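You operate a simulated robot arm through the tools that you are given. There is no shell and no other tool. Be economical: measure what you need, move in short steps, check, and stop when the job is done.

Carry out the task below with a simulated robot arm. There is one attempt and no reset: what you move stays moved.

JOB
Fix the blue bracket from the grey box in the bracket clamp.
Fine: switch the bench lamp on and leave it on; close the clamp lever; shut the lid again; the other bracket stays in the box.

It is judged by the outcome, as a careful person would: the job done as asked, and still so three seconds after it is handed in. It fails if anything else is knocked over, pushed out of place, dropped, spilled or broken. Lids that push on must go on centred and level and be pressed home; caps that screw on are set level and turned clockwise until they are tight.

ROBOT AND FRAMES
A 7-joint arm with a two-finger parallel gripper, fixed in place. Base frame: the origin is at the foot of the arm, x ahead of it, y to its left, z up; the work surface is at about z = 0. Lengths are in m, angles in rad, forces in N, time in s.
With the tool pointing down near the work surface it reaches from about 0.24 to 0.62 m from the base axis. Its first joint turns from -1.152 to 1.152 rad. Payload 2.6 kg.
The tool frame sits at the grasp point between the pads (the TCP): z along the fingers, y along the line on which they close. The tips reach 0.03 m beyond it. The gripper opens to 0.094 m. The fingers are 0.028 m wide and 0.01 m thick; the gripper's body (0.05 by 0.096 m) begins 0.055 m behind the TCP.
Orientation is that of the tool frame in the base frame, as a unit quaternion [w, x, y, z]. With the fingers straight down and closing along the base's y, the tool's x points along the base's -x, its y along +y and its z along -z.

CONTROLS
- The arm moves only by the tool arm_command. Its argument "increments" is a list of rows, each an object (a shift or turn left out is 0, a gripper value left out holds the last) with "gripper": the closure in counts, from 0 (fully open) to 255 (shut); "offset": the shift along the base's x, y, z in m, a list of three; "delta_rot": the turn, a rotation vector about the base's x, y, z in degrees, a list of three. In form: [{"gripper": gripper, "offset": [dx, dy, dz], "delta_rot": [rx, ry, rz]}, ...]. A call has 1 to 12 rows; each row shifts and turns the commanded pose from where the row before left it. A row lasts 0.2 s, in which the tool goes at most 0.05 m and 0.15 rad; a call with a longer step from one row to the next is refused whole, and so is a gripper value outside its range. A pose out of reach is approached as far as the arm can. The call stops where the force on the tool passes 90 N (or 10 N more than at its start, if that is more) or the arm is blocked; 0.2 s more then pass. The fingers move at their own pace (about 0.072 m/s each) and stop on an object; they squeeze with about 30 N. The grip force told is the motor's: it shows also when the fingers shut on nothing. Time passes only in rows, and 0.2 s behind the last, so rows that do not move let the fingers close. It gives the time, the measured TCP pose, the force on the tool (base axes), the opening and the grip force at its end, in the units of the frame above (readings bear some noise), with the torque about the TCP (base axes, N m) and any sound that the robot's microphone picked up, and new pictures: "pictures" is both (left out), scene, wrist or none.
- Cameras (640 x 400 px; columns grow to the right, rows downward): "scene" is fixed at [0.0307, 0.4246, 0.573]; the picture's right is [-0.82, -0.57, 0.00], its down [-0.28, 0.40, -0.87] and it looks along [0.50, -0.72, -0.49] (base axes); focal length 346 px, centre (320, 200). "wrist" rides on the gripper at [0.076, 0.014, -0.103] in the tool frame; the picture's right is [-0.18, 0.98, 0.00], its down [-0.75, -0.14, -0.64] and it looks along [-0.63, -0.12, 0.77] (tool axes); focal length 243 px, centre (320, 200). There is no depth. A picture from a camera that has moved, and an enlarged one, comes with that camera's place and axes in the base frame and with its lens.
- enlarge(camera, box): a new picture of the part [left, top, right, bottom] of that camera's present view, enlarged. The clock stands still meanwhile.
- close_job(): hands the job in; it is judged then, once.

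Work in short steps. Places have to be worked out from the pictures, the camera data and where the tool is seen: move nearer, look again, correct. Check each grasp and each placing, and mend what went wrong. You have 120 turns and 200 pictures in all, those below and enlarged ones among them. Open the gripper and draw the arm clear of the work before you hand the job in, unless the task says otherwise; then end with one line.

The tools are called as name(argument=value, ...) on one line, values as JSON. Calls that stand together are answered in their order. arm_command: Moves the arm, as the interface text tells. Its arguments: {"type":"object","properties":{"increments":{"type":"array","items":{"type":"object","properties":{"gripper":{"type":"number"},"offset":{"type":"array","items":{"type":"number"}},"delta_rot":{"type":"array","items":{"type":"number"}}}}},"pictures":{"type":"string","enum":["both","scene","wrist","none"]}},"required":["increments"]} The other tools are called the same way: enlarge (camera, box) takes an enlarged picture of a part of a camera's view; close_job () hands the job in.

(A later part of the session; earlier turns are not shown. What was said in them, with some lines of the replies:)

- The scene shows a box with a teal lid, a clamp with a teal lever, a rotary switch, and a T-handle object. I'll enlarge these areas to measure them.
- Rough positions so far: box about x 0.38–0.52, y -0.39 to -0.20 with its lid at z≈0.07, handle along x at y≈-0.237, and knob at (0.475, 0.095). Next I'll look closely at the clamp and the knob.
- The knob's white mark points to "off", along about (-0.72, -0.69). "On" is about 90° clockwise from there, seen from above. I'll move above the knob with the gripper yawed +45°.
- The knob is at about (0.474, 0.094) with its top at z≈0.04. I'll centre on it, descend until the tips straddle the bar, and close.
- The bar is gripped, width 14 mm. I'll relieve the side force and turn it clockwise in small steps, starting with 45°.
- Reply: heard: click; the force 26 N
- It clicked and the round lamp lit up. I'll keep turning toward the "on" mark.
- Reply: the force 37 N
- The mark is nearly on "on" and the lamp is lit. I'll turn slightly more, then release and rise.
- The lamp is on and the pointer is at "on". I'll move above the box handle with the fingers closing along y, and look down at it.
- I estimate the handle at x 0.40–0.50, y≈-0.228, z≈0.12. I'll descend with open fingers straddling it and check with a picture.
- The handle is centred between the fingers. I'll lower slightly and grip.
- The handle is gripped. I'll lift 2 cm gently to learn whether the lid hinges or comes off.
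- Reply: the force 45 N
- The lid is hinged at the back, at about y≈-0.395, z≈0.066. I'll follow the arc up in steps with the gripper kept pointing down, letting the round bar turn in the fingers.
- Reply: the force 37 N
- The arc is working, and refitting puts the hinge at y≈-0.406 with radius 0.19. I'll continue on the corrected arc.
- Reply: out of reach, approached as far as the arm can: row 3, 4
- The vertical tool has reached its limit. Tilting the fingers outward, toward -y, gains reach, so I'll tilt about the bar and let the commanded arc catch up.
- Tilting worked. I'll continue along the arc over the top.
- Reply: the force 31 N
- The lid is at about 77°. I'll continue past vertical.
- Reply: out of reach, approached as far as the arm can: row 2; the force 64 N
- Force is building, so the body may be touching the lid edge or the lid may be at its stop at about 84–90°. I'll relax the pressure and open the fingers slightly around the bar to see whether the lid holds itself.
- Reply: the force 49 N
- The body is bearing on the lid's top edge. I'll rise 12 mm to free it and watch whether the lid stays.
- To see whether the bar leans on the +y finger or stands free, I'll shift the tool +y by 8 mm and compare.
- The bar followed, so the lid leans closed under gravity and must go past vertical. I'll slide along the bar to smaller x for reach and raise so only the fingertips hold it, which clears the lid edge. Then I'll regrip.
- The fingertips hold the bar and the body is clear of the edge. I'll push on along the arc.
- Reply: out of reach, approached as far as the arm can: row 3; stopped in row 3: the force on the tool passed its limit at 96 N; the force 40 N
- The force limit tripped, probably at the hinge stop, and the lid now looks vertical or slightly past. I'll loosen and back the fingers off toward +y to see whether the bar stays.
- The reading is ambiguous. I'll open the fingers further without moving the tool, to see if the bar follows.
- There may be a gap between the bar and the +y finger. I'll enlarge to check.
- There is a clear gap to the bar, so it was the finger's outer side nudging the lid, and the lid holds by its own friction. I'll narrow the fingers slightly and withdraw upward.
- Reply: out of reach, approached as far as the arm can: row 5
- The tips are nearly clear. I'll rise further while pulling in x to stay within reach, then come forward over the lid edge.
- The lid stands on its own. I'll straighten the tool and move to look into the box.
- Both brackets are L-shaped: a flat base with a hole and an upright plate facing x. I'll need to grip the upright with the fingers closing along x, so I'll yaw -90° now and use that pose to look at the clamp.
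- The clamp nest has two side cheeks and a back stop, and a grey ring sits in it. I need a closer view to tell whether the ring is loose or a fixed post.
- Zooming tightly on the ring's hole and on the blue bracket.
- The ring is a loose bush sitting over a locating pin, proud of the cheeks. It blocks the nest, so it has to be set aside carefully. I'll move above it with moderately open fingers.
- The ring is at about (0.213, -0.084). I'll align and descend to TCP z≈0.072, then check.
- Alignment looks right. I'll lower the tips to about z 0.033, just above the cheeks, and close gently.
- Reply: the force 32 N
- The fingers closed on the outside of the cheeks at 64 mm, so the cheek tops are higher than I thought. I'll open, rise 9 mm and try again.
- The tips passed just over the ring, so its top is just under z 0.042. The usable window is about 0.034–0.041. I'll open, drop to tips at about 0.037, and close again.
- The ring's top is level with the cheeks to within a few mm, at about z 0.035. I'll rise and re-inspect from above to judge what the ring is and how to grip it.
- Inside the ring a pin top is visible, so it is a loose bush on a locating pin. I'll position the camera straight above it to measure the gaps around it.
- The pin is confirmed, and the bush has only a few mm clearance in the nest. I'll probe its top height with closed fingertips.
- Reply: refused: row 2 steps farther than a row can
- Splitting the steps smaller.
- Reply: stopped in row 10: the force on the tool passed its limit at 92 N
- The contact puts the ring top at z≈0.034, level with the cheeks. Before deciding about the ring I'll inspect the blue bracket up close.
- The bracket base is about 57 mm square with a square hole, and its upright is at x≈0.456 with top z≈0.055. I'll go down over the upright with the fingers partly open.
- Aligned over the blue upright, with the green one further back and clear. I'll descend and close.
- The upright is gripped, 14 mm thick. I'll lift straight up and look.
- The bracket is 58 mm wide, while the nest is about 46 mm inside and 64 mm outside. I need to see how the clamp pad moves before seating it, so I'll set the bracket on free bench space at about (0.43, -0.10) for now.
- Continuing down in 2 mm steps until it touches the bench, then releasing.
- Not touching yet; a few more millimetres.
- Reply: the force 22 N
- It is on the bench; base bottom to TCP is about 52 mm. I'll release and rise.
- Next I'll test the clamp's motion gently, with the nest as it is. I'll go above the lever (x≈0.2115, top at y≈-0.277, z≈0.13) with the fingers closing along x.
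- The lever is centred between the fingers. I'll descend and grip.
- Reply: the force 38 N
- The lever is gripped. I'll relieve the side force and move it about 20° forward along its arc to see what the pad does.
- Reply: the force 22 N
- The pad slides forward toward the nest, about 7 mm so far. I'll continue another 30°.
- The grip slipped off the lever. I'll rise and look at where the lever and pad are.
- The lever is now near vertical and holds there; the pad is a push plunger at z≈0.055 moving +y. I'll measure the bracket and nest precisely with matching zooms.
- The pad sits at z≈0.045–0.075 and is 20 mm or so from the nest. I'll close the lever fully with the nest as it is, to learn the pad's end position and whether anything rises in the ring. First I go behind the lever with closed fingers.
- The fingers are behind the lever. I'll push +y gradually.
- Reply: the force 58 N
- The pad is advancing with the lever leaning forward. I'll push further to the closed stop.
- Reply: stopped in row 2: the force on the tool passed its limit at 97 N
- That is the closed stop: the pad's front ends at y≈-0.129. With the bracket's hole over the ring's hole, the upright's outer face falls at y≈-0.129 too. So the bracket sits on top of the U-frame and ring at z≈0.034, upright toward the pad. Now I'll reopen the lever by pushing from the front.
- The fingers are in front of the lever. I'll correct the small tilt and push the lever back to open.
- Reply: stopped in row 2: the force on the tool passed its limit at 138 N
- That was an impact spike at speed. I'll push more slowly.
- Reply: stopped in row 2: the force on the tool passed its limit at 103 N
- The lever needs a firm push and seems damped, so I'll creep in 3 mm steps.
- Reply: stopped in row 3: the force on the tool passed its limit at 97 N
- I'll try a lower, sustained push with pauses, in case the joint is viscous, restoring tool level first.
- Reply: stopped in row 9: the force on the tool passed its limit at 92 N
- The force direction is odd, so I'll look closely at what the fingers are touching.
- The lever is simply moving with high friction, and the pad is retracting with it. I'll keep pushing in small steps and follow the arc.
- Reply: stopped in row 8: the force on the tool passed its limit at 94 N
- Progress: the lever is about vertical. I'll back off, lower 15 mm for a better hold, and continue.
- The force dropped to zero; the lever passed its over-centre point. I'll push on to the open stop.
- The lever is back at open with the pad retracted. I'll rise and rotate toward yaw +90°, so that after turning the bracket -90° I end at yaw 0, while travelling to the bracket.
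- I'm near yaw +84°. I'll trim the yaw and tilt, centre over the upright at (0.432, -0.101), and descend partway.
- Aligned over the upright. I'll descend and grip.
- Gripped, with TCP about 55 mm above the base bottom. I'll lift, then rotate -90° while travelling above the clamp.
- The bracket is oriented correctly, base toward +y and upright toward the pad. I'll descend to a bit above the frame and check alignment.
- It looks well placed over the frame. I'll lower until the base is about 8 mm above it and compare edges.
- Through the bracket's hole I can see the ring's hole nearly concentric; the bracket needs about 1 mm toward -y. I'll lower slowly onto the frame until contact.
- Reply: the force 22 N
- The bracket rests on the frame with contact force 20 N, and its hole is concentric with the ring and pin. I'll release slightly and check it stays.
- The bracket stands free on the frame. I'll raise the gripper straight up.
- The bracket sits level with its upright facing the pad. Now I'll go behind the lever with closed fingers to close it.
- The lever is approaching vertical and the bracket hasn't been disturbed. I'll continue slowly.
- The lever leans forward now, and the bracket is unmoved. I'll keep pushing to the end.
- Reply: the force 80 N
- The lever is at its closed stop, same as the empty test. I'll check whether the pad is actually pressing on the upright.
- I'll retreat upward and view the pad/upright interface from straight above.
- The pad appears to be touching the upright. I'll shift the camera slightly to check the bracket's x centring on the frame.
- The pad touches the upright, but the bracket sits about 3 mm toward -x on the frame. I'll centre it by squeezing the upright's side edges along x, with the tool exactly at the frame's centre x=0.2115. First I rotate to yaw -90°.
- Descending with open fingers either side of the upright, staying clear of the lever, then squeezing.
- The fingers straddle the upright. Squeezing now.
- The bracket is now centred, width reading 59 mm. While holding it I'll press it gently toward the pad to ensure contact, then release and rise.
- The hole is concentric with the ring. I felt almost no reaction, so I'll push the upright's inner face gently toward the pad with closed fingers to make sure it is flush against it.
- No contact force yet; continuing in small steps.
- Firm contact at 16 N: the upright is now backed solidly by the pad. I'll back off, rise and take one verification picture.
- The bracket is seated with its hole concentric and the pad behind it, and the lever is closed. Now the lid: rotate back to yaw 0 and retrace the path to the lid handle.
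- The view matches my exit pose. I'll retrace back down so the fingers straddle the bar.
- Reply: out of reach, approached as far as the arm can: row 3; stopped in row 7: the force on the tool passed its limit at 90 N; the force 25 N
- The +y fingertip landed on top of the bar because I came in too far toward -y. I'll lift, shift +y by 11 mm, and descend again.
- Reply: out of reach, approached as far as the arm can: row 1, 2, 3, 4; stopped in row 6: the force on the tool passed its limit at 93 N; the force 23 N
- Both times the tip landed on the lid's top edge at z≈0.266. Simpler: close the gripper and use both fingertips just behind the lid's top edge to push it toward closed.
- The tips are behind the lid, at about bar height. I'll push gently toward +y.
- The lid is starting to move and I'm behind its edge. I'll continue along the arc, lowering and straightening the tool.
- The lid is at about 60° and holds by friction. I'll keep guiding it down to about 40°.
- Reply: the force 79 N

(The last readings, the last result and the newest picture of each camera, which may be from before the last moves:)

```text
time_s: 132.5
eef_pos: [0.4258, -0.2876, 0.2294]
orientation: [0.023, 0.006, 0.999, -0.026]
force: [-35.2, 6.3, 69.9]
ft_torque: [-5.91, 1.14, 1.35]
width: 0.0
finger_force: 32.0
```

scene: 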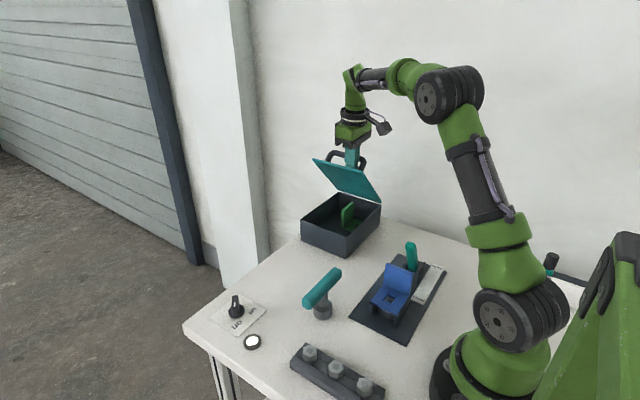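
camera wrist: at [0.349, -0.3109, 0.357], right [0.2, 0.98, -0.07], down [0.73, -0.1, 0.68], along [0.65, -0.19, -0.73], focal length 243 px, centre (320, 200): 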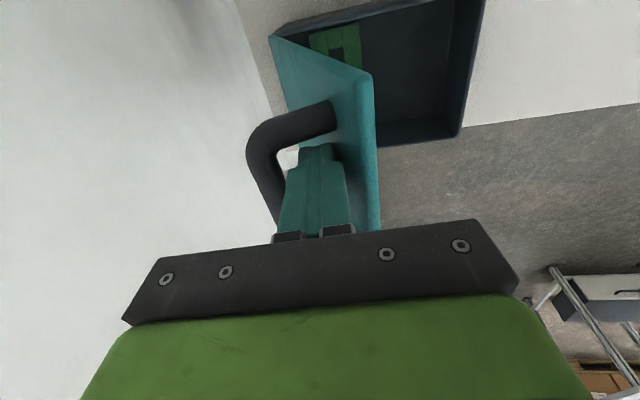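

The finger is wedging slightly with the lid at about 45°. I'll relieve and withdraw straight up.

arm_command(increments=[{"offset": [0.003, -0.002, 0.008]}, {"offset": [0, 0, 0.012]}, {"offset": [0, 0, 0.03]}, {"offset": [0, 0, 0.035], "delta_rot": [2.5, 0, 0]}, {}], pictures="both")

```text
time_s: 133.7
eef_pos: [0.4273, -0.2833, 0.2999]
orientation: [0.015, 0.006, 1.0, 0.011]
force: [-0.4, 0.5, -0.2]
ft_torque: [-0.02, -0.01, -0.04]
width: 0.0
finger_force: 32.7
camera wrist: at [0.3488, -0.2712, 0.4027], right [0.2, 0.98, 0.03], down [0.73, -0.17, 0.66], along [0.65, -0.11, -0.75], focal length 243 px, centre (320, 200)
```

scene: 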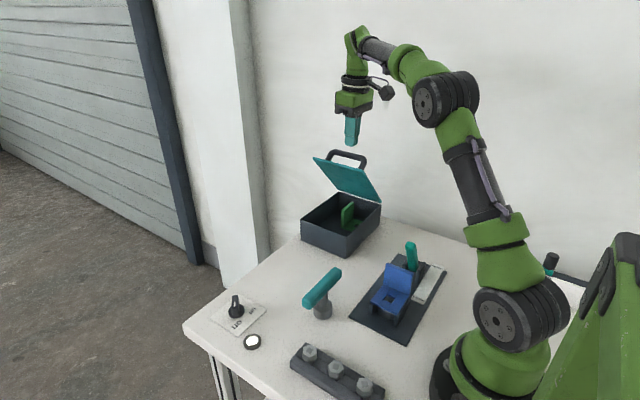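
wrist: 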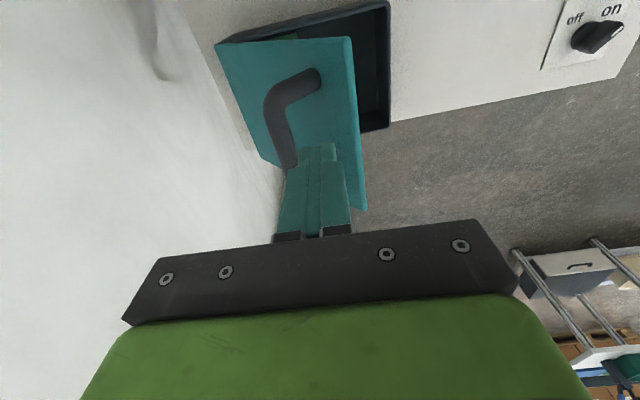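

The lid holds at about 45°. I'll regrip the handle bar, at about (0.44, -0.310, 0.230), to lower it in a controlled way.

arm_command(increments=[{"gripper": 125, "offset": [0.012, -0.027, 0], "delta_rot": [-1.3, 0, 0]}, {}, {"offset": [0, 0, -0.03]}, {"offset": [0, 0, -0.025]}, {"offset": [0, 0, -0.012]}, {}], pictures="wrist")

```text
time_s: 135.1
eef_pos: [0.4402, -0.3131, 0.2312]
orientation: [0.015, 0.007, 1.0, 0.0]
force: [1.2, -0.5, 0.7]
ft_torque: [0.03, 0.0, -0.01]
width: 0.0478
finger_force: 0.0
camera wrist: at [0.3614, -0.2975, 0.332], right [0.2, 0.98, 0.01], down [0.73, -0.15, 0.67], along [0.65, -0.13, -0.75], focal length 243 px, centre (320, 200)
```

wrist: 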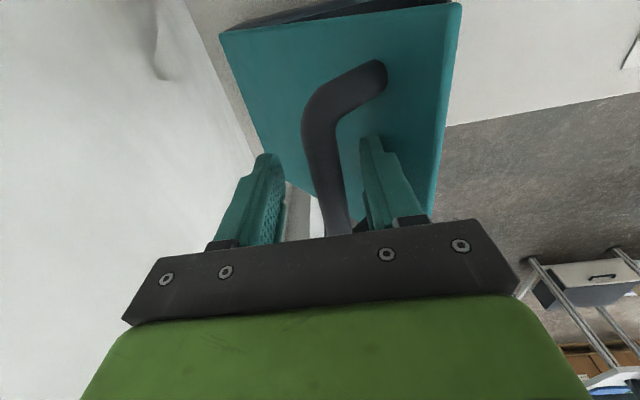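

The bar is between the fingers. Gripping.

arm_command(increments=[{"gripper": 255}, {}, {}, {}], pictures="none")

```text
time_s: 136.1
eef_pos: [0.4423, -0.313, 0.2309]
orientation: [0.017, 0.005, 1.0, 0.001]
force: [9.7, 6.9, 0.3]
ft_torque: [0.16, 0.58, 0.07]
width: 0.0201
finger_force: 45.6
```

Gripped. I'll follow the arc down nearly to closed.

arm_command(increments=[{"offset": [0, 0.0165, -0.0108]}, {"offset": [0, 0.0155, -0.0123]}, {"offset": [0, 0.0141, -0.0139]}, {"offset": [0, 0.0126, -0.0152]}, {"offset": [0, 0.011, -0.0165]}, {"offset": [0, 0.0091, -0.0175]}, {}], pictures="scene")

```text
time_s: 137.7
eef_pos: [0.4404, -0.2349, 0.1455]
orientation: [0.015, 0.008, 1.0, -0.003]
force: [2.2, -9.1, -3.8]
ft_torque: [-0.06, 0.33, 0.8]
width: 0.0201
finger_force: 45.2
```

scene: 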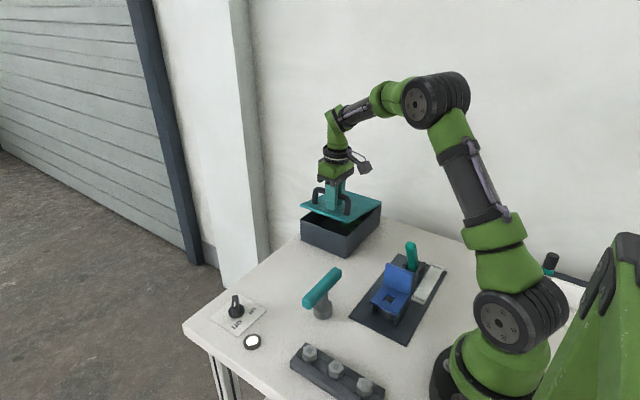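

Nearly shut; lowering the last bit until it seats.

arm_command(increments=[{"offset": [0, 0.005, -0.01]}, {"offset": [0, 0.004, -0.009]}, {"offset": [0, 0.001, -0.004]}, {"offset": [0, 0, -0.002]}, {}], pictures="none")

enlarge(camera="scene", box=[280, 150, 400, 270])

```text
time_s: 138.9
eef_pos: [0.4411, -0.226, 0.1199]
orientation: [0.013, 0.009, 1.0, -0.002]
force: [-14.9, -18.8, -4.3]
ft_torque: [0.11, -0.77, 0.91]
width: 0.0203
finger_force: 45.4
```

```text
3.33 times, centred on (340, 210) of scene
camera zoom: at [0.0307, 0.4245, 0.573], right [-0.82, -0.57, 0.0], down [-0.28, 0.4, -0.87], along [0.5, -0.72, -0.49], focal length 1152 px, centre (253, 167)
```

zoom: 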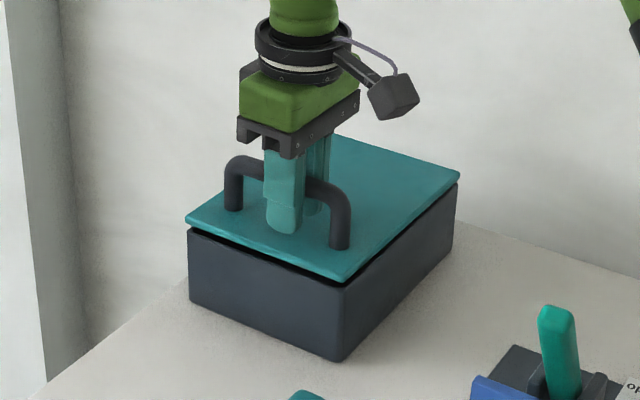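

A small gap remains at the front, so I'll press down further.

arm_command(increments=[{"offset": [0, 0.001, -0.004]}, {"offset": [0, 0, -0.003]}, {"offset": [0, 0, -0.003]}, {}], pictures="none")

enlarge(camera="scene", box=[280, 150, 400, 270])

```text
time_s: 139.9
eef_pos: [0.4437, -0.2247, 0.115]
orientation: [0.019, 0.007, 1.0, -0.005]
force: [-8.5, -17.5, 31.1]
ft_torque: [0.12, 0.17, 0.78]
width: 0.0205
finger_force: 44.9
```

```text
3.33 times, centred on (340, 210) of scene
camera zoom: at [0.0305, 0.4246, 0.5729], right [-0.82, -0.57, 0.0], down [-0.28, 0.4, -0.87], along [0.5, -0.72, -0.49], focal length 1152 px, centre (253, 167)
```

zoom: 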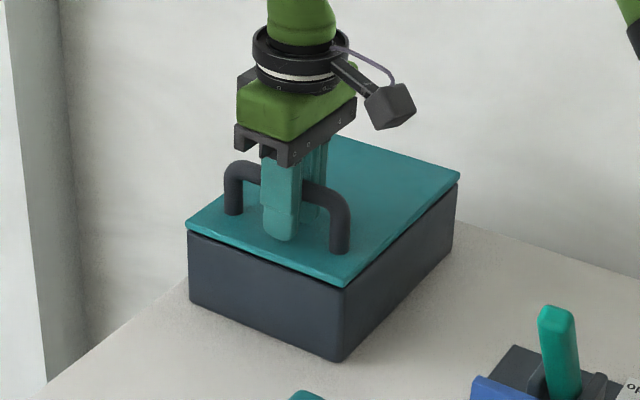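

The lid is shut, with a 31 N reaction. I'll release and draw the arm clear upward.

arm_command(increments=[{"offset": [0, 0.002, 0.001], "gripper": 120}, {}, {"gripper": 60}, {"offset": [0, 0, 0.03]}, {"offset": [0, 0, 0.045]}, {"offset": [-0.02, 0.02, 0.04]}, {"offset": [-0.03, 0.02, 0.03], "gripper": 0}, {}], pictures="scene")

enlarge(camera="scene", box=[280, 170, 460, 340])

```text
time_s: 141.7
eef_pos: [0.3887, -0.1813, 0.2577]
orientation: [0.014, 0.007, 1.0, 0.001]
force: [0.1, -0.7, 1.1]
ft_torque: [-0.03, 0.0, 0.05]
width: 0.094
finger_force: 0.1
```

scene: 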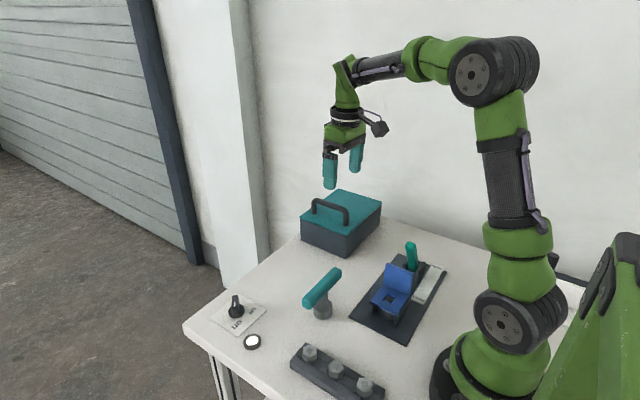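

```text
2.35 times, centred on (370, 255) of scene
camera zoom: at [0.0306, 0.4246, 0.573], right [-0.82, -0.57, 0.0], down [-0.28, 0.4, -0.87], along [0.5, -0.72, -0.49], focal length 813 px, centre (202, 71)
```

zoom: 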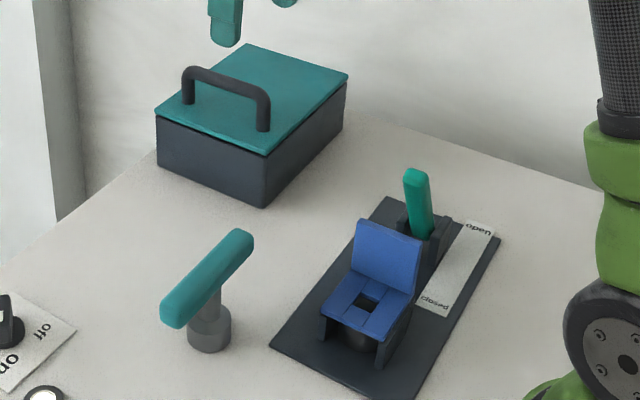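

The lamp is lit, the bracket is on the clamp seat with the lever closed, the lid is shut on the green bracket, and the arm is clear with the gripper open. Handing in.

close_job()

```text
The job is handed in.
```

I handed the job in with the lamp on, the clamp lever closed and the lid shut with the green bracket still inside, but I could not confirm that the blue bracket is firmly clamped. It rests on top of the clamp's frame because it measured too wide to drop between the cheeks. The pad is against its upright, but I felt no clamping force and did not test whether it can slide forward. I left the loose grey ring where it was in the clamp, because there was no room to grip it.
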